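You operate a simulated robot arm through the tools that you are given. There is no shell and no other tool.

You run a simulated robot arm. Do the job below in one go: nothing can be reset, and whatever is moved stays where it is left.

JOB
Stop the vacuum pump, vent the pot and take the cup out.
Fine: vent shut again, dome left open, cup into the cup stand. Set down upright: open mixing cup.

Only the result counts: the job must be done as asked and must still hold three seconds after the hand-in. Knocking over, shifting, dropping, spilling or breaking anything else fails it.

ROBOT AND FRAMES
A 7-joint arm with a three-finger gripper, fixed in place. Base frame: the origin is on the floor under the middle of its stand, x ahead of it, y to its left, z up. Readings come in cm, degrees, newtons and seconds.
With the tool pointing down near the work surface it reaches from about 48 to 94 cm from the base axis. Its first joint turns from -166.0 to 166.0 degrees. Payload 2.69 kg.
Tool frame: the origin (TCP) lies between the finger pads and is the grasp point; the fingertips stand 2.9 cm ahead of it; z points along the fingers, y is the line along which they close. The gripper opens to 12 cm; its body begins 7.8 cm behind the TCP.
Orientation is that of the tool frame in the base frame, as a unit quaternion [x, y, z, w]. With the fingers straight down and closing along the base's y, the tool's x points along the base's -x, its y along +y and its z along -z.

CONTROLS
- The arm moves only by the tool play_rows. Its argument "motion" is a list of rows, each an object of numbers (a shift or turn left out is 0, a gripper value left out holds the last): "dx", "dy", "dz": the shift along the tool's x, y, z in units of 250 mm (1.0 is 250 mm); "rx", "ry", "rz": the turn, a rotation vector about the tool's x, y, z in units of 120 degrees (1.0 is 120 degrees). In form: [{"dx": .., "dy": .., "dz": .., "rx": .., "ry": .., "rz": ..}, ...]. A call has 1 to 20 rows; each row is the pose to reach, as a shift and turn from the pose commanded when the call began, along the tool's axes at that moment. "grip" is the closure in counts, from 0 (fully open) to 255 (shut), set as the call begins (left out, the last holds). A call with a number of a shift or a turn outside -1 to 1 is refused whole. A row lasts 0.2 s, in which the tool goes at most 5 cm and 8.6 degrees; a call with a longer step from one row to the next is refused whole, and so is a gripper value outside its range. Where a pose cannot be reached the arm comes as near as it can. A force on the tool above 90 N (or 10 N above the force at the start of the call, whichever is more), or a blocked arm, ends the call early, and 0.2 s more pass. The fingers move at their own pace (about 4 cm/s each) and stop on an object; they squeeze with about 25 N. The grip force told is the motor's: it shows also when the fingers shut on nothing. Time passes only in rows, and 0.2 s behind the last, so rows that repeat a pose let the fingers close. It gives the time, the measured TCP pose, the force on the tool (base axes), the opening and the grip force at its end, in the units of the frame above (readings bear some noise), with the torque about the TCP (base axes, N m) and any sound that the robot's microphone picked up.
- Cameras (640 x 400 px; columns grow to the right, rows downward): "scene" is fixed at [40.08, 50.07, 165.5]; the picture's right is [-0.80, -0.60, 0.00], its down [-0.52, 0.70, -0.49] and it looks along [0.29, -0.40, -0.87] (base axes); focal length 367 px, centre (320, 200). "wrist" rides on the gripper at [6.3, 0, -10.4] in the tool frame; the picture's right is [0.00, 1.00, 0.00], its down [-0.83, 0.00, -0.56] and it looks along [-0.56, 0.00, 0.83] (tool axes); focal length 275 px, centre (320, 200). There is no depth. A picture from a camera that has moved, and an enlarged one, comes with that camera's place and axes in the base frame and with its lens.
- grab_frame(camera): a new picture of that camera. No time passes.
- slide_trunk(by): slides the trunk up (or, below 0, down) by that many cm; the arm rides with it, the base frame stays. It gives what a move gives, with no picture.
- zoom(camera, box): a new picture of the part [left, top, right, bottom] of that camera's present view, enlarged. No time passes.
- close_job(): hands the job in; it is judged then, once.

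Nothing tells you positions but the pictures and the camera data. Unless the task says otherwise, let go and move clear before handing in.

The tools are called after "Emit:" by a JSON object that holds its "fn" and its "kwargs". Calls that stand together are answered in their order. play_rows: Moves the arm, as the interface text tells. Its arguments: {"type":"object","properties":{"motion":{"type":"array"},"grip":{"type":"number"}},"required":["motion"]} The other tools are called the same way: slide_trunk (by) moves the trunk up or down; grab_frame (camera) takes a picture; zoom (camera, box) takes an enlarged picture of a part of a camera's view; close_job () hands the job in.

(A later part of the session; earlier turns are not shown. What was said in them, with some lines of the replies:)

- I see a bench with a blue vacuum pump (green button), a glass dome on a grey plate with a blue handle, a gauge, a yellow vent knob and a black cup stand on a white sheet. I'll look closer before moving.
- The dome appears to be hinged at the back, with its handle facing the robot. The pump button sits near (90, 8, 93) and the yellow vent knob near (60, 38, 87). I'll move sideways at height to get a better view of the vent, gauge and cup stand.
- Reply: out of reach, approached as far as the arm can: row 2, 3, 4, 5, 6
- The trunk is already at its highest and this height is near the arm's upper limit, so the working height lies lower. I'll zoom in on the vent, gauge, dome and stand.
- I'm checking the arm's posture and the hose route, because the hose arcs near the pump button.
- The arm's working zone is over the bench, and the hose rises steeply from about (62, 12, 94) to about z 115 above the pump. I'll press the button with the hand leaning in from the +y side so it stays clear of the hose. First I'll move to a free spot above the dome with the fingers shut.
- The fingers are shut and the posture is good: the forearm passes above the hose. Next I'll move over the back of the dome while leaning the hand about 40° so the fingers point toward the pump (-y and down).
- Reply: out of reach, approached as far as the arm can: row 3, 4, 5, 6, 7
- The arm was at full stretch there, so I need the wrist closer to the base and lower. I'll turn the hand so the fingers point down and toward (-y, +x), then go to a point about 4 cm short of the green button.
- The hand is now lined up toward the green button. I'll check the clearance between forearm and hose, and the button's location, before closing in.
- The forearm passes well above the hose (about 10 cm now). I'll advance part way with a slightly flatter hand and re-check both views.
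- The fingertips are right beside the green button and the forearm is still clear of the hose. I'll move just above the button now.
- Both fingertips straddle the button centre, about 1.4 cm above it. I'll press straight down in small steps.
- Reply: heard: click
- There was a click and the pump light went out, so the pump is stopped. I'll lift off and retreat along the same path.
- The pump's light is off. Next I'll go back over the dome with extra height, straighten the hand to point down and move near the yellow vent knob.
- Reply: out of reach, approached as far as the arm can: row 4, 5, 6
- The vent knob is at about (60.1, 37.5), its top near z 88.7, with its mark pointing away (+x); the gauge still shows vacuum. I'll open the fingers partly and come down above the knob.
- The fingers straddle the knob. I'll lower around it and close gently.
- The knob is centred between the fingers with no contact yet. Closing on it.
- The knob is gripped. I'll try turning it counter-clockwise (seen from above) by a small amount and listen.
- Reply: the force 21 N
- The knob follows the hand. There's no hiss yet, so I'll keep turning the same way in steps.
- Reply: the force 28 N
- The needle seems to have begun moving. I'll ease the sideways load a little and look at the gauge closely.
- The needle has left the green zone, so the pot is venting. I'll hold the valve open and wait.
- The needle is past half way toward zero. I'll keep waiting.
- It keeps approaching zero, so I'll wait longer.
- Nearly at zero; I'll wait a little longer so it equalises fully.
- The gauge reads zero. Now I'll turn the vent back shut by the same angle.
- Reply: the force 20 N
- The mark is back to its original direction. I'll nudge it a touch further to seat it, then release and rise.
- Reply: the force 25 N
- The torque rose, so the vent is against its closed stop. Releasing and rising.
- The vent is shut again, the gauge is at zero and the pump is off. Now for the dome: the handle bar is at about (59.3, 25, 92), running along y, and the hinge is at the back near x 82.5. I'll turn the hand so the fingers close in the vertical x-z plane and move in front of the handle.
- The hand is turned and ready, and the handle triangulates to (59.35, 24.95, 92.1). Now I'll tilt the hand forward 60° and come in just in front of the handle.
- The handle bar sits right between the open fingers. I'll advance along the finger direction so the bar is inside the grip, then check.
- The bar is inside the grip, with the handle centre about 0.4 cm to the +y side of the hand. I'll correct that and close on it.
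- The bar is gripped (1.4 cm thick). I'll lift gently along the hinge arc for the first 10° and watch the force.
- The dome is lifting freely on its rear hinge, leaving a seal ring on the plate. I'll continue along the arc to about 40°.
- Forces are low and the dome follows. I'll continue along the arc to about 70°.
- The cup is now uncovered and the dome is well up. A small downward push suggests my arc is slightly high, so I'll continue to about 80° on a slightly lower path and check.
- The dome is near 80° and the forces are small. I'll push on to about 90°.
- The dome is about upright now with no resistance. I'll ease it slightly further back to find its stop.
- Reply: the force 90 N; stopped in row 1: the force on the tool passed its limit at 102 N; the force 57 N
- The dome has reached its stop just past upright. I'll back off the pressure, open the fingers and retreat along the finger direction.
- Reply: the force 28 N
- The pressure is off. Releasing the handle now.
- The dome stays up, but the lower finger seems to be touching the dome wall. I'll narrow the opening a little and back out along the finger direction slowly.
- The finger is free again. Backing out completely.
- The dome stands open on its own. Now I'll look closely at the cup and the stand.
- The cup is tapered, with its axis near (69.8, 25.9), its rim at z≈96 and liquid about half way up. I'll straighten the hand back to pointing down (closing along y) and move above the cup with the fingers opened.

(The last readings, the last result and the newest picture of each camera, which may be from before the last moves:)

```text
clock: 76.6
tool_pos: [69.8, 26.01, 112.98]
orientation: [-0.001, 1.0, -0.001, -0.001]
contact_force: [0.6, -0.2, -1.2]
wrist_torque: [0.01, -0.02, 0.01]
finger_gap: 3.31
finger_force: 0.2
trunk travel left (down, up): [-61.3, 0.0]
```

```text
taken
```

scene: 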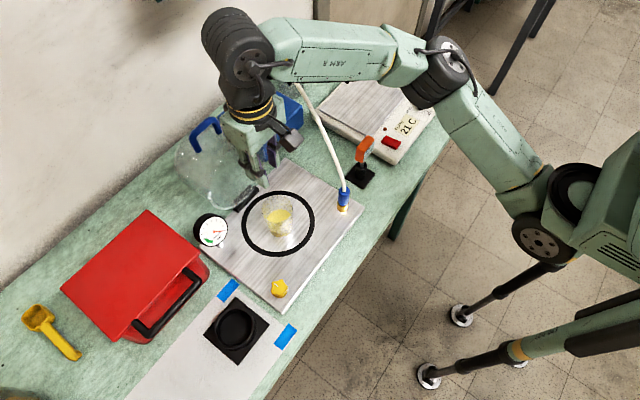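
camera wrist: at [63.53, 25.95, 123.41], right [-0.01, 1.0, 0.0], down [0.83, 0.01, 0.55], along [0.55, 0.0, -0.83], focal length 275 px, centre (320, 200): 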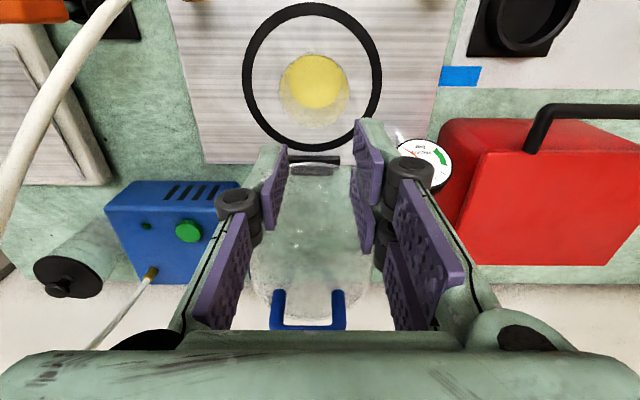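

I'm above the cup now. A closer look at the cup from here gives a precise centre.

Emit:
{"fn": "zoom", "kwargs": {"camera": "wrist", "box": [230, 0, 400, 160]}}

Emit:
{"fn": "zoom", "kwargs": {"camera": "scene", "box": [230, 170, 330, 260]}}

```text
2.50 times, centred on (315, 80) of wrist
camera zoom: at [63.53, 25.95, 123.41], right [-0.01, 1.0, 0.0], down [0.83, 0.01, 0.55], along [0.55, 0.0, -0.83], focal length 688 px, centre (332, 500)
```

zoom: 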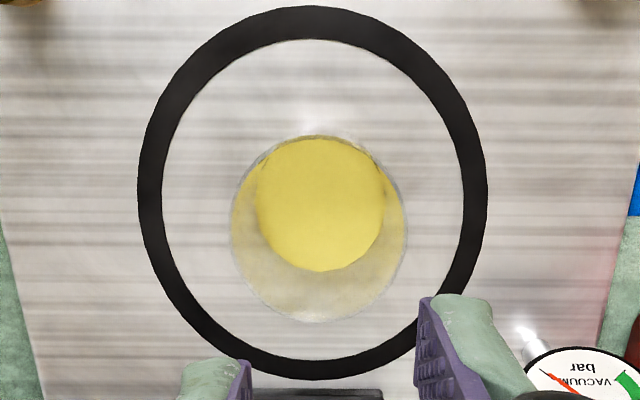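

```text
4.44 times, centred on (280, 215) of scene
camera zoom: at [40.08, 50.07, 165.5], right [-0.8, -0.6, 0.0], down [-0.52, 0.7, -0.49], along [0.29, -0.4, -0.87], focal length 1632 px, centre (498, 133)
```

zoom: 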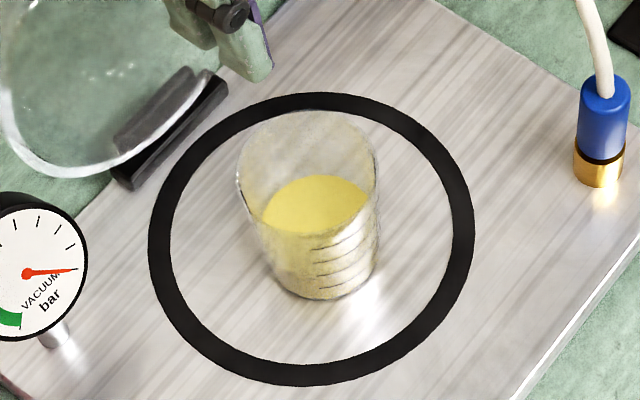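

The cup centre is about 0.5 cm to the -y side and 0.2 cm nearer than the tool. I'll correct, open the fingers wide and come down to just above the rim.

Emit:
{"fn": "play_rows", "kwargs": {"motion": [{"dx": 0.004, "dy": -0.01}, {"dx": 0.008, "dy": -0.02, "dz": 0.05}, {"dx": 0.008, "dy": -0.02, "dz": 0.15}, {"dx": 0.008, "dy": -0.02, "dz": 0.27}, {"dx": 0.008, "dy": -0.02, "dz": 0.38}, {"dx": 0.008, "dy": -0.02, "dz": 0.38}], "grip": 45}}

Emit:
{"fn": "grab_frame", "kwargs": {"camera": "wrist"}}

Emit:
{"fn": "zoom", "kwargs": {"camera": "scene", "box": [200, 120, 340, 260]}}

```text
clock: 78.0
tool_pos: [69.71, 25.61, 103.35]
orientation: [-0.001, 1.0, 0.0, 0.0]
contact_force: [0.1, 0.6, 0.2]
wrist_torque: [0.01, -0.02, 0.0]
finger_gap: 9.88
finger_force: 0.0
trunk travel left (down, up): [-61.3, 0.0]
```

```text
taken
camera wrist: at [63.36, 25.46, 113.73], right [-0.01, 1.0, 0.0], down [0.83, 0.01, 0.55], along [0.55, 0.0, -0.83], focal length 275 px, centre (320, 200)
```

wrist: 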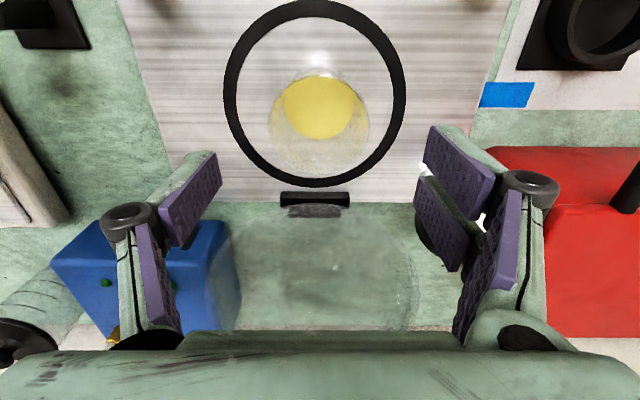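

```text
2.86 times, centred on (270, 190) of scene
camera zoom: at [40.08, 50.07, 165.5], right [-0.8, -0.6, 0.0], down [-0.52, 0.7, -0.49], along [0.29, -0.4, -0.87], focal length 1049 px, centre (463, 229)
```

zoom: 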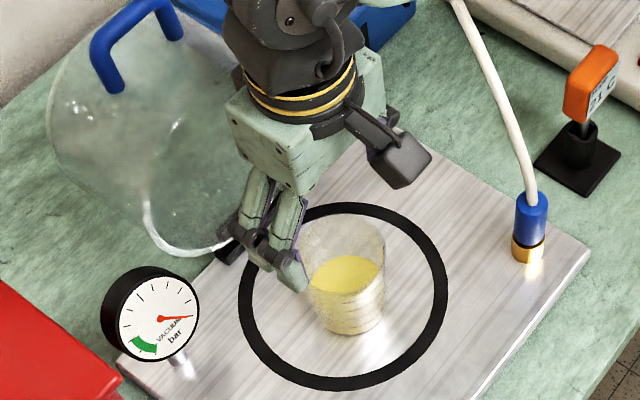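

The cup is centred under the hand. I'll descend to grip height (TCP z≈92), keeping the fingertips above the future stand-ring height on the cup.

Emit:
{"fn": "play_rows", "kwargs": {"motion": [{"dz": 0.08}, {"dz": 0.17}, {"dz": 0.26}, {"dz": 0.35}, {"dz": 0.42}, {"dz": 0.452}, {"dz": 0.452}]}}

Emit:
{"fn": "grab_frame", "kwargs": {"camera": "wrist"}}

Emit:
{"fn": "zoom", "kwargs": {"camera": "scene", "box": [200, 120, 340, 260]}}

```text
clock: 79.6
tool_pos: [69.69, 25.43, 92.08]
orientation: [-0.001, 1.0, -0.001, -0.001]
contact_force: [-0.4, 0.2, -0.1]
wrist_torque: [-0.01, -0.01, 0.02]
finger_gap: 9.89
finger_force: 0.1
trunk travel left (down, up): [-61.3, 0.0]
```

```text
taken
camera wrist: at [63.43, 25.33, 102.45], right [-0.01, 1.0, 0.0], down [0.83, 0.01, 0.55], along [0.55, 0.0, -0.83], focal length 275 px, centre (320, 200)
```

wrist: 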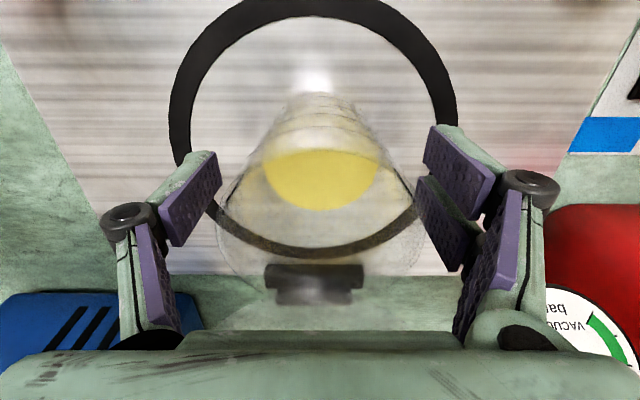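

```text
2.86 times, centred on (270, 190) of scene
camera zoom: at [40.08, 50.07, 165.5], right [-0.8, -0.6, 0.0], down [-0.52, 0.7, -0.49], along [0.29, -0.4, -0.87], focal length 1049 px, centre (463, 229)
```

zoom: 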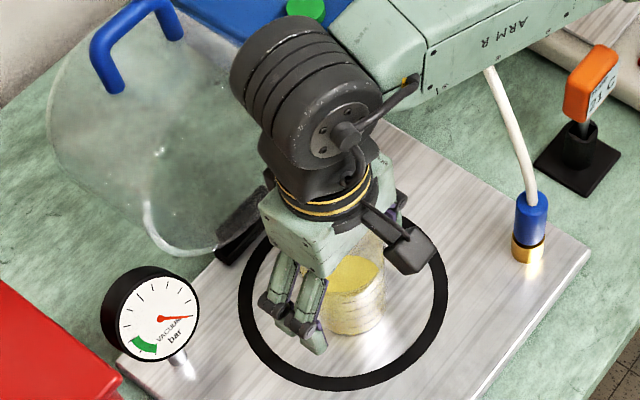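

The rim matches my estimate and is centred. I'll close gently in two stages.

Emit:
{"fn": "play_rows", "kwargs": {"motion": [{"dz": 0}, {"dz": 0}, {"dz": 0}, {"dz": 0}], "grip": 118}}

Emit:
{"fn": "grab_frame", "kwargs": {"camera": "wrist"}}

```text
clock: 80.6
tool_pos: [69.85, 25.33, 92.21]
orientation: [-0.001, 1.0, -0.001, -0.001]
contact_force: [-0.5, 0.2, 0.1]
wrist_torque: [0.03, -0.01, 0.0]
finger_gap: 6.43
finger_force: 0.0
trunk travel left (down, up): [-61.3, 0.0]
```

```text
taken
camera wrist: at [63.43, 25.33, 102.47], right [-0.01, 1.0, 0.0], down [0.83, 0.01, 0.55], along [0.55, 0.0, -0.83], focal length 275 px, centre (320, 200)
```

wrist: 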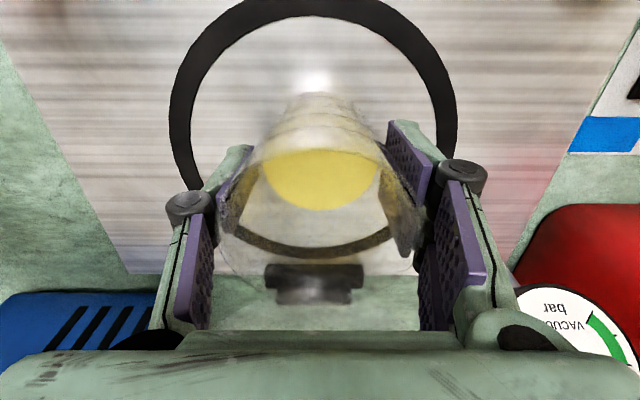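

No contact yet at 6.4 cm. I'll close further, gently.

Emit:
{"fn": "play_rows", "kwargs": {"motion": [{"dz": 0}, {"dz": 0}, {"dz": 0}], "grip": 138}}

Emit:
{"fn": "grab_frame", "kwargs": {"camera": "wrist"}}

```text
clock: 81.4
tool_pos: [69.79, 25.42, 92.14]
orientation: [-0.002, 1.0, -0.001, 0.0]
contact_force: [0.5, 0.1, 0.2]
wrist_torque: [-0.02, -0.03, 0.0]
finger_gap: 6.32
finger_force: 25.1
trunk travel left (down, up): [-61.3, 0.0]
```

```text
taken
camera wrist: at [63.43, 25.32, 102.47], right [-0.01, 1.0, 0.0], down [0.83, 0.01, 0.55], along [0.55, 0.0, -0.83], focal length 275 px, centre (320, 200)
```

wrist: 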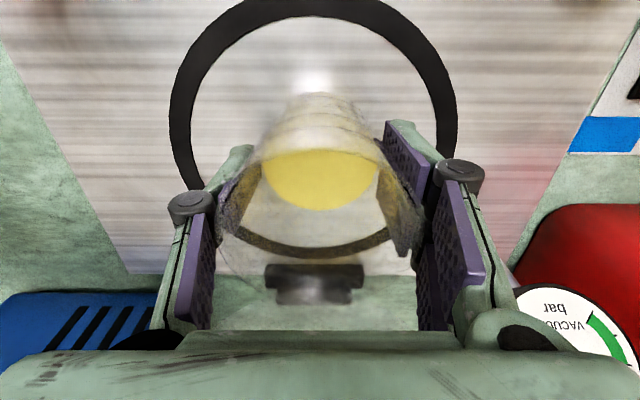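

The cup is held with about 25 N. I'll lift slowly by a few cm and check that it follows upright.

Emit:
{"fn": "play_rows", "kwargs": {"motion": [{"dz": -0.01}, {"dz": -0.03}, {"dz": -0.06}, {"dz": -0.09}, {"dz": -0.12}, {"dz": -0.14}, {"dz": -0.14}]}}

Emit:
{"fn": "grab_frame", "kwargs": {"camera": "wrist"}}

Emit:
{"fn": "zoom", "kwargs": {"camera": "scene", "box": [200, 120, 340, 260]}}

```text
clock: 83.0
tool_pos: [69.68, 25.39, 95.77]
orientation: [-0.001, 1.0, 0.0, -0.001]
contact_force: [0.4, 0.1, -2.0]
wrist_torque: [0.01, -0.01, 0.04]
finger_gap: 6.31
finger_force: 25.0
trunk travel left (down, up): [-61.3, 0.0]
```

```text
taken
camera wrist: at [63.28, 25.46, 106.1], right [-0.01, 1.0, 0.0], down [0.83, 0.01, 0.55], along [0.55, 0.0, -0.83], focal length 275 px, centre (320, 200)
```

wrist: 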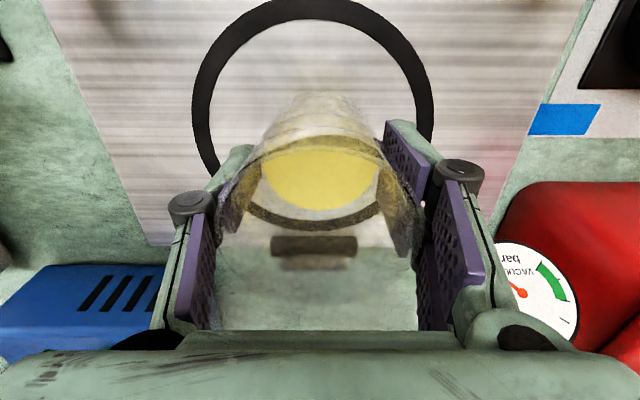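

```text
2.86 times, centred on (270, 190) of scene
camera zoom: at [40.08, 50.07, 165.5], right [-0.8, -0.6, 0.0], down [-0.52, 0.7, -0.49], along [0.29, -0.4, -0.87], focal length 1049 px, centre (463, 229)
```

zoom: 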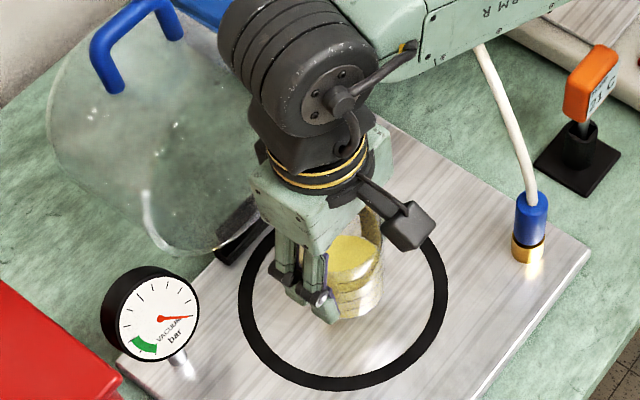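

The cup is lifted cleanly and stays upright (about 2 N). I'll raise it further and move smoothly part of the way toward the stand to measure its position.

Emit:
{"fn": "play_rows", "kwargs": {"motion": [{"dz": -0.03}, {"dz": -0.08}, {"dz": -0.14}, {"dz": -0.19}, {"dz": -0.22}, {"dx": 0.02, "dy": 0.04, "dz": -0.23}, {"dx": 0.05, "dy": 0.1, "dz": -0.23}, {"dx": 0.09, "dy": 0.17, "dz": -0.23}, {"dx": 0.13, "dy": 0.24, "dz": -0.23}, {"dx": 0.16, "dy": 0.31, "dz": -0.23}, {"dx": 0.18, "dy": 0.37, "dz": -0.23}, {"dx": 0.19, "dy": 0.41, "dz": -0.23}, {"dx": 0.19, "dy": 0.43, "dz": -0.23}, {"dx": 0.19, "dy": 0.43, "dz": -0.23}, {"dx": 0.19, "dy": 0.43, "dz": -0.23}]}}

Emit:
{"fn": "grab_frame", "kwargs": {"camera": "wrist"}}

Emit:
{"fn": "grab_frame", "kwargs": {"camera": "scene"}}

```text
clock: 86.2
tool_pos: [64.88, 36.36, 101.49]
orientation: [-0.001, 1.0, -0.001, -0.002]
contact_force: [-0.3, -0.1, -1.0]
wrist_torque: [0.0, -0.02, 0.01]
finger_gap: 6.3
finger_force: 24.7
trunk travel left (down, up): [-61.3, 0.0]
```

```text
taken
camera wrist: at [58.54, 36.31, 111.86], right [-0.01, 1.0, 0.0], down [0.83, 0.01, 0.55], along [0.55, 0.0, -0.83], focal length 275 px, centre (320, 200)
```

wrist: 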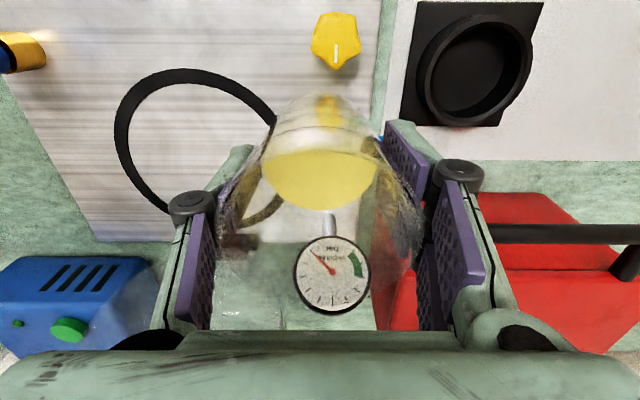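

```text
taken
```

scene: 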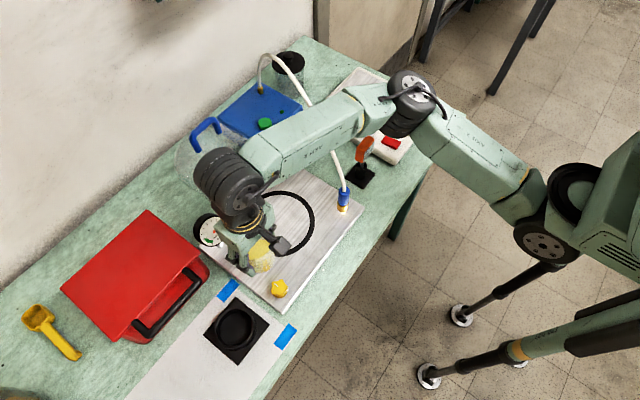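

The stand is visible here, so I'll zoom on it for a precise position.

Emit:
{"fn": "zoom", "kwargs": {"camera": "wrist", "box": [390, 0, 560, 135]}}

Emit:
{"fn": "zoom", "kwargs": {"camera": "scene", "box": [195, 295, 280, 370]}}

Emit:
{"fn": "zoom", "kwargs": {"camera": "scene", "box": [210, 200, 330, 310]}}

```text
2.96 times, centred on (475, 68) of wrist
camera zoom: at [58.54, 36.31, 111.86], right [-0.01, 1.0, 0.0], down [0.83, 0.01, 0.55], along [0.55, 0.0, -0.83], focal length 816 px, centre (-139, 593)
```

zoom: 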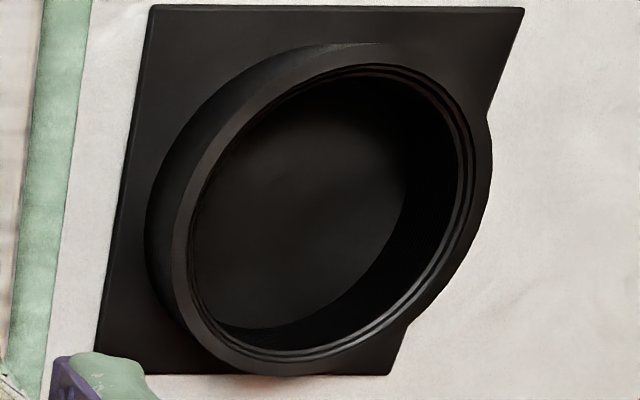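

```text
5.33 times, centred on (238, 332) of scene
camera zoom: at [40.08, 50.07, 165.5], right [-0.8, -0.6, 0.0], down [-0.52, 0.7, -0.49], along [0.29, -0.4, -0.87], focal length 1958 px, centre (760, -507)
```

zoom: 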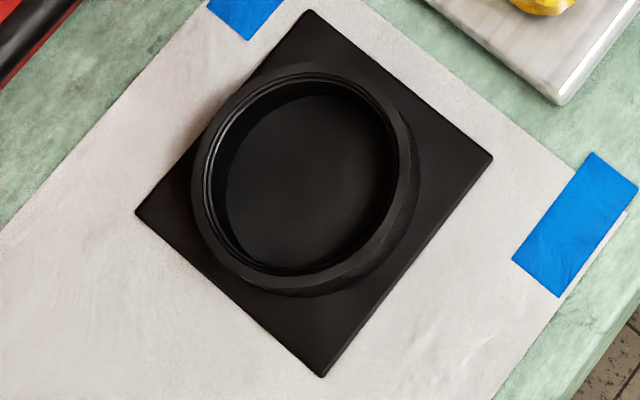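

```text
3.64 times, centred on (270, 255) of scene
camera zoom: at [40.08, 50.07, 165.5], right [-0.8, -0.6, 0.0], down [-0.52, 0.7, -0.49], along [0.29, -0.4, -0.87], focal length 1335 px, centre (502, 0)
```

zoom: 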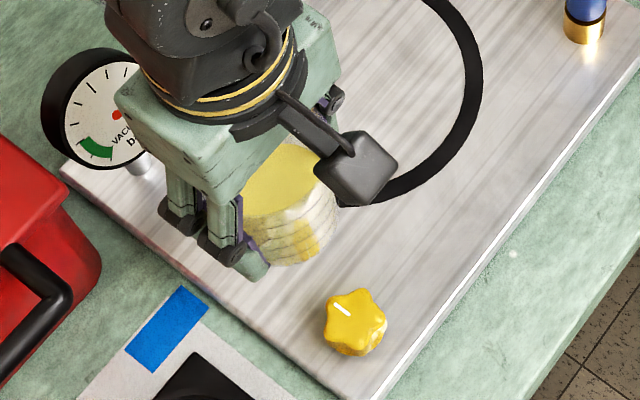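

I take the stand centre to be about (62.9, 49.55). I'll move the cup smoothly above it.

Emit:
{"fn": "play_rows", "kwargs": {"motion": [{"dx": 0.006, "dy": 0.03}, {"dx": 0.014, "dy": 0.08}, {"dx": 0.024, "dy": 0.145}, {"dx": 0.035, "dy": 0.215}, {"dx": 0.047, "dy": 0.29}, {"dx": 0.058, "dy": 0.365}, {"dx": 0.068, "dy": 0.43}, {"dx": 0.077, "dy": 0.485}, {"dx": 0.081, "dy": 0.515}, {"dx": 0.083, "dy": 0.528}, {"dx": 0.083, "dy": 0.528}, {"dx": 0.083, "dy": 0.528}]}}

Emit:
{"fn": "grab_frame", "kwargs": {"camera": "wrist"}}

Emit:
{"fn": "zoom", "kwargs": {"camera": "scene", "box": [170, 240, 320, 390]}}

```text
clock: 88.8
tool_pos: [62.86, 49.4, 101.56]
orientation: [0.0, 1.0, -0.001, -0.002]
contact_force: [0.3, 0.2, -0.4]
wrist_torque: [0.01, -0.03, -0.03]
finger_gap: 6.3
finger_force: 24.8
trunk travel left (down, up): [-61.3, 0.0]
```

```text
taken
camera wrist: at [56.5, 49.34, 111.85], right [-0.01, 1.0, 0.0], down [0.83, 0.01, 0.55], along [0.55, 0.0, -0.83], focal length 275 px, centre (320, 200)
```

wrist: 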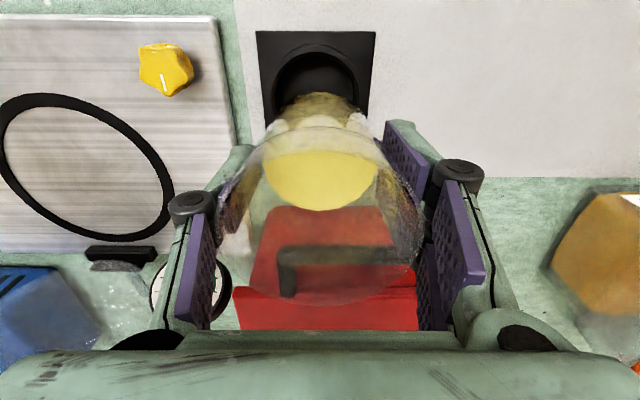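

```text
2.67 times, centred on (245, 315) of scene
camera zoom: at [40.08, 50.07, 165.5], right [-0.8, -0.6, 0.0], down [-0.52, 0.7, -0.49], along [0.29, -0.4, -0.87], focal length 979 px, centre (520, -107)
```

zoom: 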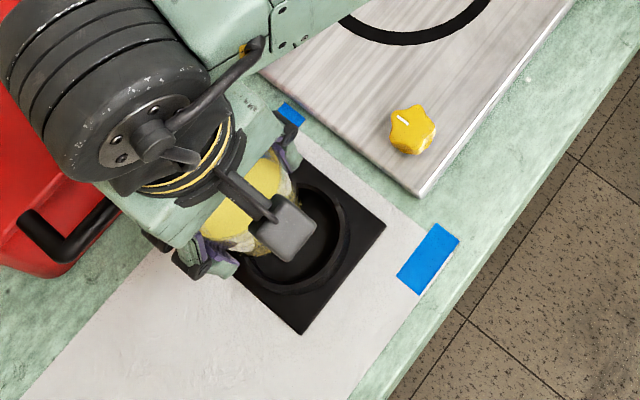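

Emit:
{"fn": "zoom", "kwargs": {"camera": "wrist", "box": [235, 15, 405, 155]}}

```text
2.86 times, centred on (320, 85) of wrist
camera zoom: at [56.5, 49.34, 111.85], right [-0.01, 1.0, 0.0], down [0.83, 0.01, 0.55], along [0.55, 0.0, -0.83], focal length 786 px, centre (320, 529)
```

zoom: 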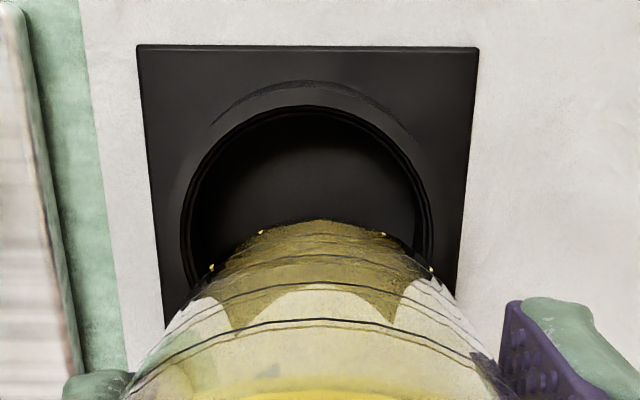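

Relative to the hand the stand is about 0.33 cm to the -y side and aligned in x. I'll correct that and lower the cup until its bottom is near the ring top.

Emit:
{"fn": "play_rows", "kwargs": {"motion": [{"dy": -0.006, "dz": 0.01}, {"dy": -0.013, "dz": 0.04}, {"dy": -0.013, "dz": 0.09}, {"dy": -0.013, "dz": 0.15}, {"dy": -0.013, "dz": 0.21}, {"dy": -0.013, "dz": 0.27}, {"dy": -0.013, "dz": 0.32}, {"dy": -0.013, "dz": 0.35}, {"dy": -0.013, "dz": 0.36}, {"dy": -0.013, "dz": 0.36}]}}

Emit:
{"fn": "grab_frame", "kwargs": {"camera": "wrist"}}

Emit:
{"fn": "zoom", "kwargs": {"camera": "scene", "box": [170, 260, 320, 390]}}

```text
clock: 91.0
tool_pos: [62.7, 49.19, 92.52]
orientation: [0.0, 1.0, -0.001, 0.0]
contact_force: [-0.9, 0.3, -0.6]
wrist_torque: [0.02, 0.03, 0.02]
finger_gap: 6.29
finger_force: 25.5
trunk travel left (down, up): [-61.3, 0.0]
```

```text
taken
camera wrist: at [56.4, 49.08, 102.83], right [-0.01, 1.0, 0.0], down [0.83, 0.01, 0.55], along [0.55, 0.0, -0.83], focal length 275 px, centre (320, 200)
```

wrist: 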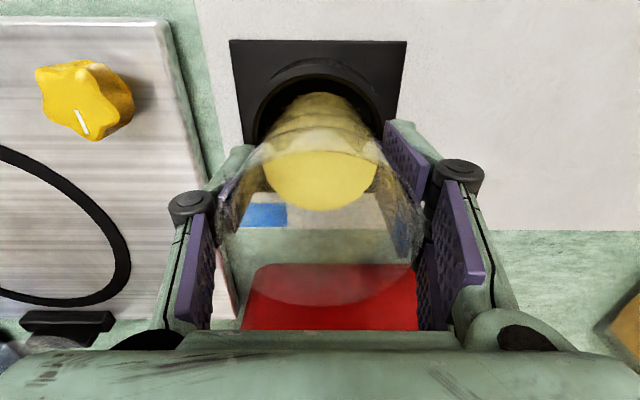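

```text
3.08 times, centred on (245, 325) of scene
camera zoom: at [40.08, 50.07, 165.5], right [-0.8, -0.6, 0.0], down [-0.52, 0.7, -0.49], along [0.29, -0.4, -0.87], focal length 1130 px, centre (551, -185)
```

zoom: 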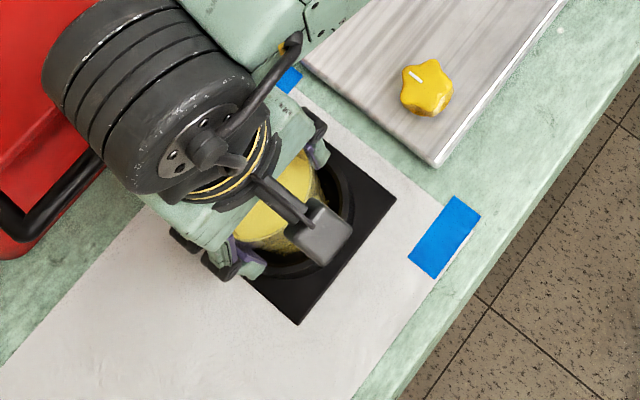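

Emit:
{"fn": "zoom", "kwargs": {"camera": "wrist", "box": [220, 30, 420, 190]}}

Emit:
{"fn": "zoom", "kwargs": {"camera": "scene", "box": [205, 285, 285, 355]}}

```text
2.50 times, centred on (320, 110) of wrist
camera zoom: at [56.4, 49.08, 102.83], right [-0.01, 1.0, 0.0], down [0.83, 0.01, 0.55], along [0.55, 0.0, -0.83], focal length 688 px, centre (320, 425)
```

zoom: 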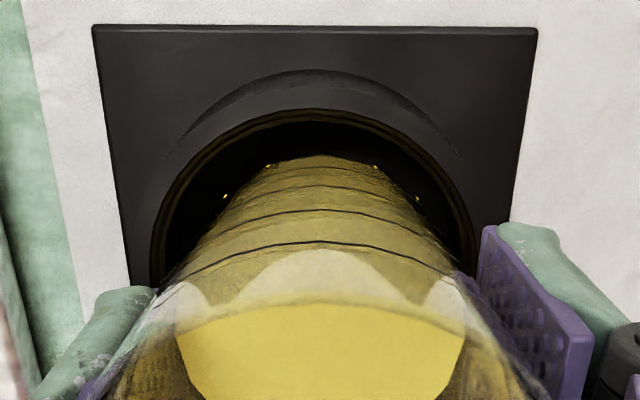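

```text
5.71 times, centred on (245, 320) of scene
camera zoom: at [40.08, 50.07, 165.5], right [-0.8, -0.6, 0.0], down [-0.52, 0.7, -0.49], along [0.29, -0.4, -0.87], focal length 2098 px, centre (749, -486)
```

zoom: 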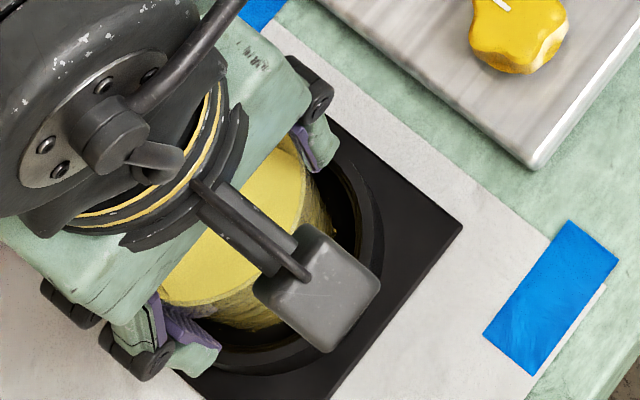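

The cup is centred over the ring opening with about 1 cm clearance all round. Lowering in small steps until it touches down.

Emit:
{"fn": "play_rows", "kwargs": {"motion": [{"dy": -0.003, "dz": 0.015}, {"dy": -0.005, "dz": 0.03}, {"dy": -0.005, "dz": 0.045}, {"dy": -0.005, "dz": 0.056}, {"dy": -0.005, "dz": 0.06}, {"dy": -0.005, "dz": 0.06}]}}

Emit:
{"fn": "zoom", "kwargs": {"camera": "wrist", "box": [220, 30, 420, 190]}}

```text
clock: 92.4
tool_pos: [62.74, 48.98, 90.97]
orientation: [-0.001, 1.0, 0.0, -0.001]
contact_force: [-4.5, -0.1, 1.3]
wrist_torque: [0.02, 0.11, 0.04]
finger_gap: 6.29
finger_force: 25.2
trunk travel left (down, up): [-61.3, 0.0]
```

```text
2.50 times, centred on (320, 110) of wrist
camera zoom: at [56.36, 48.94, 101.35], right [-0.01, 1.0, 0.0], down [0.83, 0.01, 0.55], along [0.55, 0.0, -0.83], focal length 688 px, centre (320, 425)
```

zoom: 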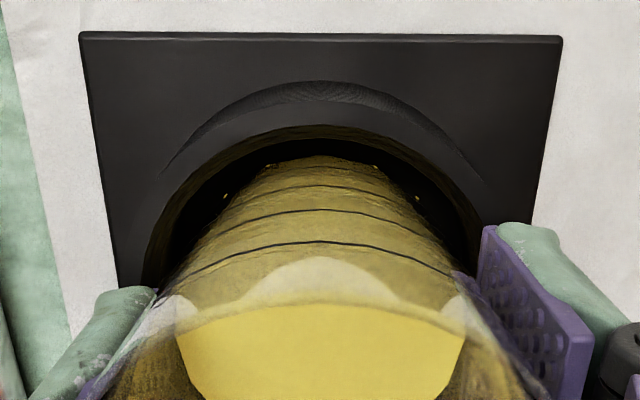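

There is light contact (about 4.5 N sideways, and some of the weight is off). I'll check the side view before going further.

Emit:
{"fn": "zoom", "kwargs": {"camera": "scene", "box": [205, 285, 285, 355]}}

Emit:
{"fn": "play_rows", "kwargs": {"motion": [{"dz": 0.0}, {"dz": 0.0}]}}

Emit:
{"fn": "grab_frame", "kwargs": {"camera": "wrist"}}

```text
5.71 times, centred on (245, 320) of scene
camera zoom: at [40.08, 50.07, 165.5], right [-0.8, -0.6, 0.0], down [-0.52, 0.7, -0.49], along [0.29, -0.4, -0.87], focal length 2098 px, centre (749, -486)
```

zoom: 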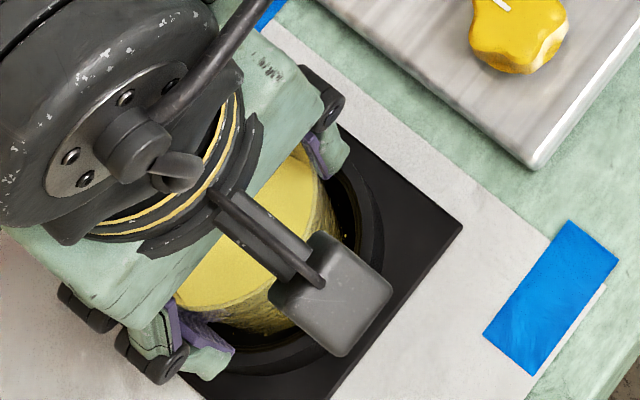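

```text
clock: 93.0
tool_pos: [62.57, 49.01, 91.07]
orientation: [-0.001, 1.0, -0.001, -0.001]
contact_force: [-5.5, -0.6, -0.4]
wrist_torque: [-0.02, 0.2, 0.05]
finger_gap: 6.29
finger_force: 24.9
trunk travel left (down, up): [-61.3, 0.0]
```

```text
taken
camera wrist: at [56.37, 48.94, 101.34], right [-0.01, 1.0, 0.0], down [0.83, 0.01, 0.55], along [0.55, 0.0, -0.83], focal length 275 px, centre (320, 200)
```

wrist: 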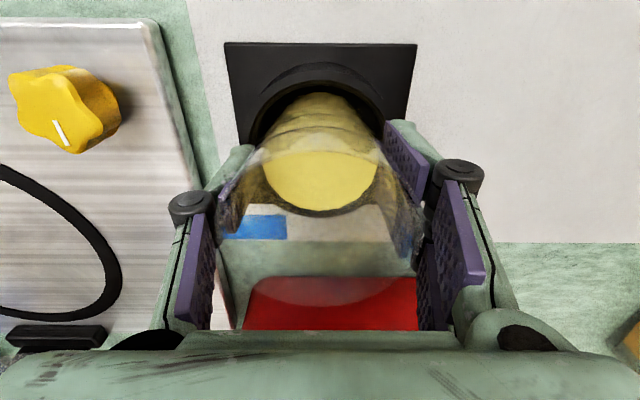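

The stand hasn't moved and the cup is inside the ring; revised geometry puts the floor right about here. I'll lower another 2 mm and watch the forces.

Emit:
{"fn": "play_rows", "kwargs": {"motion": [{"dz": 0.004}, {"dz": 0.008}, {"dz": 0.008}]}}

Emit:
{"fn": "zoom", "kwargs": {"camera": "wrist", "box": [220, 30, 420, 190]}}

```text
clock: 93.8
tool_pos: [62.7, 49.02, 90.94]
orientation: [-0.002, 1.0, 0.0, 0.0]
contact_force: [-9.5, -0.5, 6.2]
wrist_torque: [-0.11, 0.19, 0.02]
finger_gap: 6.3
finger_force: 25.1
trunk travel left (down, up): [-61.3, 0.0]
```

```text
2.50 times, centred on (320, 110) of wrist
camera zoom: at [56.37, 48.92, 101.24], right [-0.01, 1.0, 0.0], down [0.83, 0.01, 0.56], along [0.56, 0.0, -0.83], focal length 688 px, centre (320, 425)
```

zoom: 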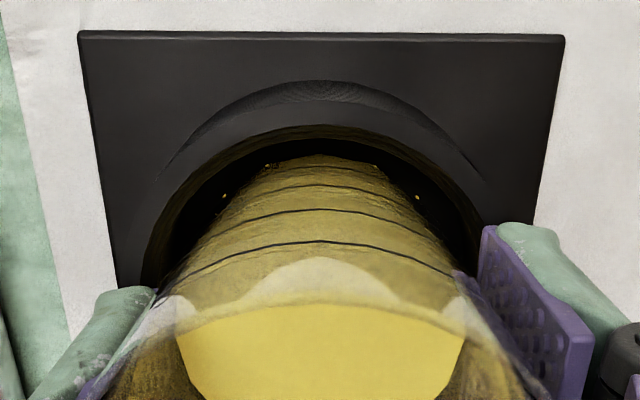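

The torque pattern says the far (+x) side of the cup touches the ring edge. I'll lift slightly, shift about 0.4 cm toward the robot and lower again.

Emit:
{"fn": "play_rows", "kwargs": {"motion": [{"dz": -0.012}, {"dz": -0.02}, {"dx": 0.008, "dz": -0.02}, {"dx": 0.016, "dz": -0.02}, {"dx": 0.016, "dz": -0.02}]}}

Emit:
{"fn": "play_rows", "kwargs": {"motion": [{"dz": 0.006}, {"dz": 0.012}, {"dz": 0.016}, {"dz": 0.016}]}}

Emit:
{"fn": "zoom", "kwargs": {"camera": "wrist", "box": [220, 30, 420, 190]}}

```text
clock: 95.0
tool_pos: [62.35, 48.91, 91.33]
orientation: [-0.001, 1.0, 0.0, -0.001]
contact_force: [-0.1, 0.0, -1.6]
wrist_torque: [0.0, -0.04, -0.01]
finger_gap: 6.32
finger_force: 24.7
trunk travel left (down, up): [-61.3, 0.0]
```

```text
clock: 96.0
tool_pos: [62.3, 49.11, 90.91]
orientation: [-0.001, 1.0, 0.0, 0.0]
contact_force: [1.3, -0.1, 1.4]
wrist_torque: [-0.07, -0.13, 0.02]
finger_gap: 6.32
finger_force: 25.4
trunk travel left (down, up): [-61.3, 0.0]
```

```text
2.50 times, centred on (320, 110) of wrist
camera zoom: at [55.98, 48.96, 101.25], right [-0.01, 1.0, 0.0], down [0.83, 0.01, 0.56], along [0.56, 0.0, -0.83], focal length 688 px, centre (320, 425)
```

zoom: 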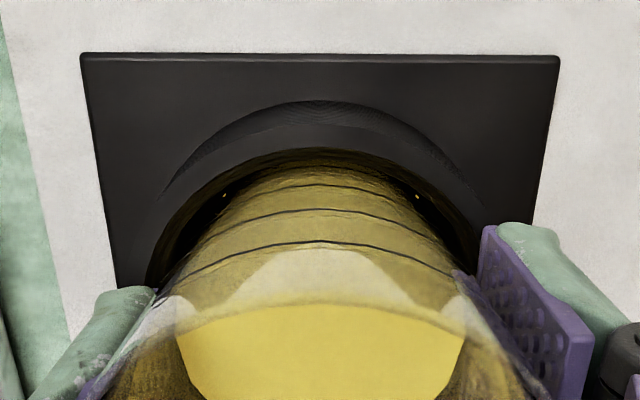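

Now the sideways force is gone and the cup bears lightly on the floor of the stand. One more millimetre to confirm the seat.

Emit:
{"fn": "play_rows", "kwargs": {"motion": [{"dz": 0.003}, {"dz": 0.005}, {"dz": 0.005}]}}

```text
clock: 96.8
tool_pos: [62.35, 49.09, 90.96]
orientation: [0.0, 1.0, 0.0, 0.0]
contact_force: [1.7, 2.3, 8.3]
wrist_torque: [-0.03, -0.1, 0.01]
finger_gap: 6.28
finger_force: 25.1
trunk travel left (down, up): [-61.3, 0.0]
```

Pure vertical support, so the cup stands on the stand's floor. I'll relax the push and open the fingers.

Emit:
{"fn": "play_rows", "kwargs": {"motion": [{"dz": -0.004}, {"dz": -0.005}]}}

Emit:
{"fn": "play_rows", "kwargs": {"motion": [{"dz": 0}, {"dz": 0}, {"dz": 0}, {"dz": 0}, {"dz": 0}, {"dz": 0}], "grip": 50}}

Emit:
{"fn": "grab_frame", "kwargs": {"camera": "wrist"}}

Emit:
{"fn": "zoom", "kwargs": {"camera": "scene", "box": [170, 260, 320, 390]}}

```text
clock: 97.4
tool_pos: [62.22, 48.93, 90.87]
orientation: [-0.001, 1.0, 0.0, 0.0]
contact_force: [-0.5, 0.1, 2.6]
wrist_torque: [0.01, -0.06, 0.04]
finger_gap: 6.3
finger_force: 24.6
trunk travel left (down, up): [-61.3, 0.0]
```

```text
clock: 98.8
tool_pos: [62.34, 49.03, 90.97]
orientation: [-0.001, 1.0, -0.001, 0.0]
contact_force: [-1.0, 0.2, 0.2]
wrist_torque: [0.03, 0.01, 0.03]
finger_gap: 9.64
finger_force: 0.1
trunk travel left (down, up): [-61.3, 0.0]
```

```text
taken
camera wrist: at [56.0, 48.95, 101.27], right [-0.01, 1.0, 0.0], down [0.83, 0.01, 0.55], along [0.55, 0.0, -0.83], focal length 275 px, centre (320, 200)
```

wrist: 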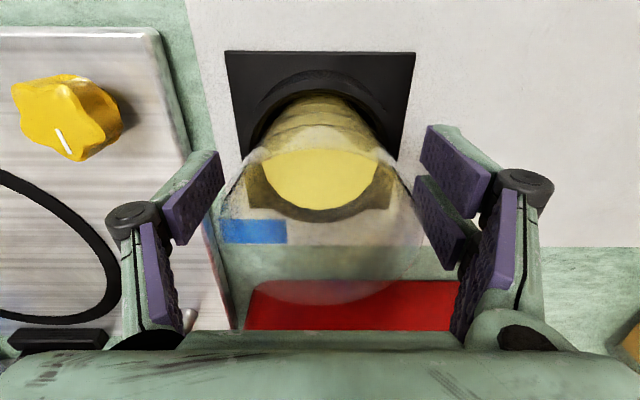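

```text
3.08 times, centred on (245, 325) of scene
camera zoom: at [40.08, 50.07, 165.5], right [-0.8, -0.6, 0.0], down [-0.52, 0.7, -0.49], along [0.29, -0.4, -0.87], focal length 1130 px, centre (551, -185)
```

zoom: 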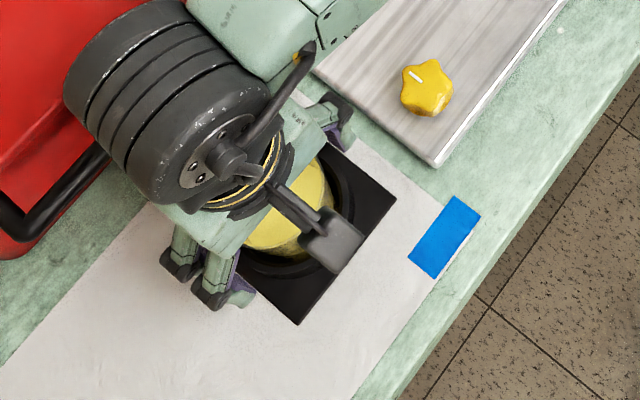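

The cup is released and stands in the stand. I'll rise straight up, clear of it.

Emit:
{"fn": "play_rows", "kwargs": {"motion": [{"dz": -0.03}, {"dz": -0.09}, {"dz": -0.18}, {"dz": -0.29}, {"dz": -0.4}, {"dz": -0.52}, {"dz": -0.62}, {"dz": -0.66}, {"dz": -0.66}]}}

Emit:
{"fn": "grab_frame", "kwargs": {"camera": "wrist"}}

Emit:
{"fn": "grab_frame", "kwargs": {"camera": "scene"}}

```text
clock: 100.8
tool_pos: [62.26, 49.13, 107.4]
orientation: [-0.001, 1.0, 0.0, 0.0]
contact_force: [-0.6, -0.6, -0.5]
wrist_torque: [0.02, -0.03, -0.01]
finger_gap: 9.66
finger_force: 0.1
trunk travel left (down, up): [-61.3, 0.0]
```

```text
taken
camera wrist: at [56.02, 49.06, 117.75], right [-0.01, 1.0, 0.0], down [0.83, 0.01, 0.55], along [0.55, 0.0, -0.83], focal length 275 px, centre (320, 200)
```

wrist: 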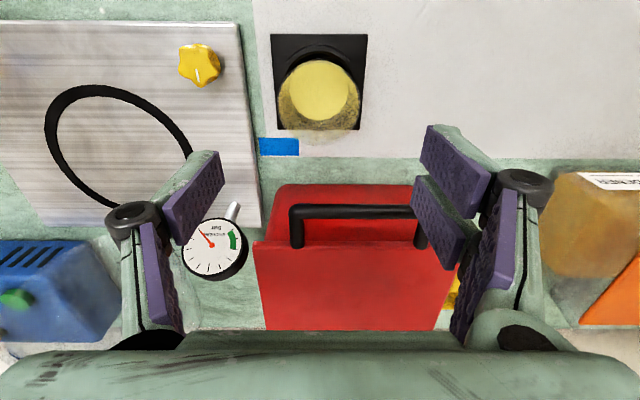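

```text
taken
```

scene: 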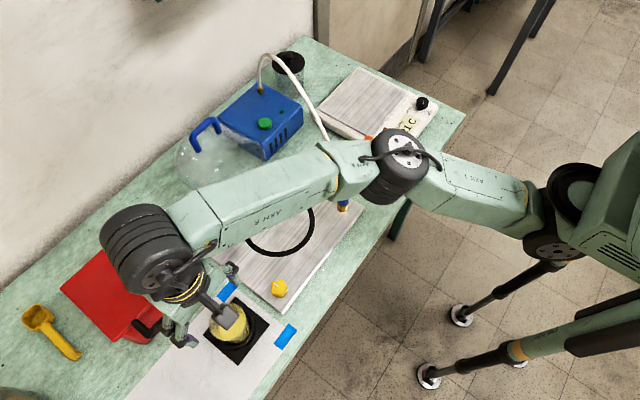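

The cup stands upright in the stand. I'll withdraw the arm toward the robot for a clear final check.

Emit:
{"fn": "play_rows", "kwargs": {"motion": [{"dx": 0.08, "dy": -0.05, "dz": -0.02}, {"dx": 0.16, "dy": -0.1, "dz": -0.04}, {"dx": 0.24, "dy": -0.16, "dz": -0.06}, {"dx": 0.32, "dy": -0.22, "dz": -0.08}, {"dx": 0.4, "dy": -0.28, "dz": -0.1}, {"dx": 0.48, "dy": -0.34, "dz": -0.1}, {"dx": 0.56, "dy": -0.4, "dz": -0.1}, {"dx": 0.64, "dy": -0.46, "dz": -0.1}, {"dx": 0.68, "dy": -0.5, "dz": -0.1}, {"dx": 0.68, "dy": -0.5, "dz": -0.1}]}}

Emit:
{"fn": "grab_frame", "kwargs": {"camera": "scene"}}

Emit:
{"fn": "zoom", "kwargs": {"camera": "scene", "box": [180, 270, 310, 380]}}

Emit:
{"fn": "zoom", "kwargs": {"camera": "scene", "box": [170, 80, 330, 260]}}

Emit:
{"fn": "grab_frame", "kwargs": {"camera": "wrist"}}

```text
clock: 103.0
tool_pos: [45.39, 36.44, 110.03]
orientation: [-0.001, 1.0, -0.001, -0.001]
contact_force: [0.2, 0.7, -0.7]
wrist_torque: [-0.01, 0.0, 0.03]
finger_gap: 9.62
finger_force: 0.1
trunk travel left (down, up): [-61.3, 0.0]
```

```text
taken
```

scene: 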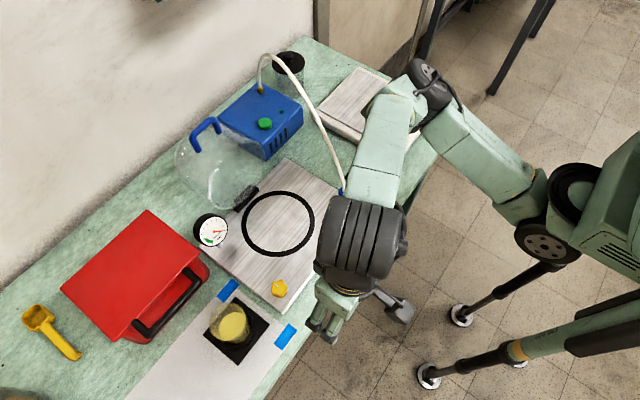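

```text
3.64 times, centred on (245, 325) of scene
camera zoom: at [40.08, 50.07, 165.5], right [-0.8, -0.6, 0.0], down [-0.52, 0.7, -0.49], along [0.29, -0.4, -0.87], focal length 1335 px, centre (593, -254)
```

zoom: 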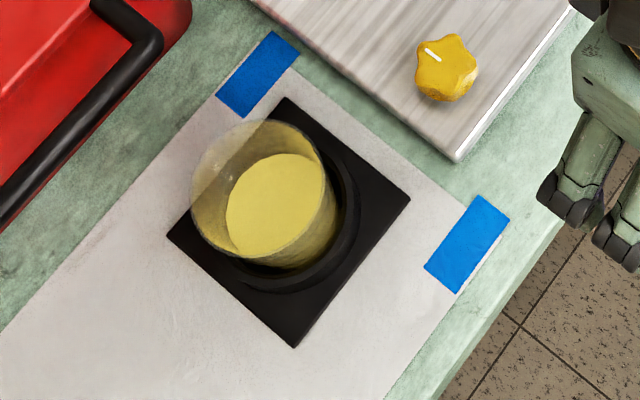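

```text
2.22 times, centred on (250, 170) of scene
camera zoom: at [40.08, 50.07, 165.5], right [-0.8, -0.6, 0.0], down [-0.52, 0.7, -0.49], along [0.29, -0.4, -0.87], focal length 816 px, centre (476, 267)
```

zoom: 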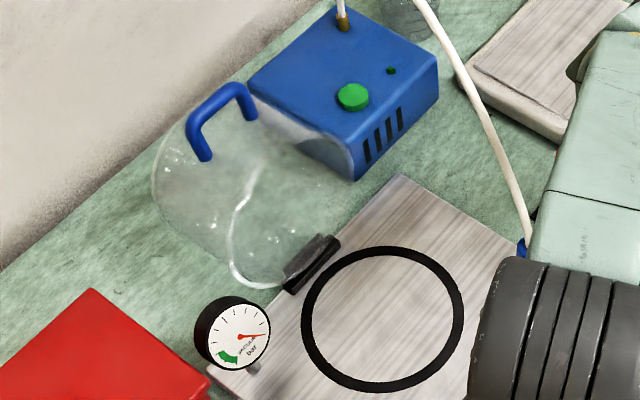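

```text
taken
camera wrist: at [39.13, 36.35, 120.33], right [-0.01, 1.0, 0.0], down [0.83, 0.01, 0.55], along [0.55, 0.0, -0.83], focal length 275 px, centre (320, 200)
```

wrist: 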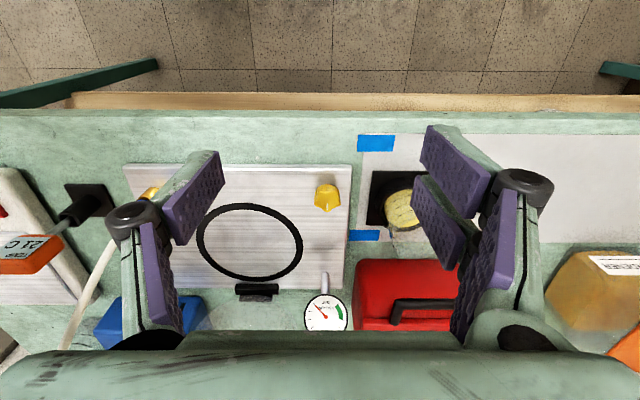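

The final check shows:
- The pump light is off and the gauge is at zero.
- The vent mark is back at shut.
- The dome stands open by itself.
- The cup is upright in its stand with its liquid.
- Nothing else has been disturbed, and the arm is clear.

I'm handing in.

Emit:
{"fn": "close_job", "kwargs": {}}

```text
The job is handed in.
```

The job is done and handed in: the pump is stopped, the pot is vented and the cup is out.

- **Pump:** I pressed the green button; it clicked and the pump light went out.
- **Vent:** I opened it until the gauge read zero, then turned it back against its closed stop. The mark points where it did at the start.
- **Dome:** It is swung up to its hinge stop and stays open on its own. I pushed it against that stop briefly at about 102 N before backing off; I saw no damage.
- **Cup:** It stands upright in the cup stand with its liquid, and no spill is visible. On the first try its side touched the ring. I lifted it slightly, shifted it 0.4 cm and set it down on the floor of the stand.

The arm is clear and, as far as the pictures show, nothing else was moved. I checked the pictures about four seconds after releasing the cup; the hand-in result itself was not reported back.
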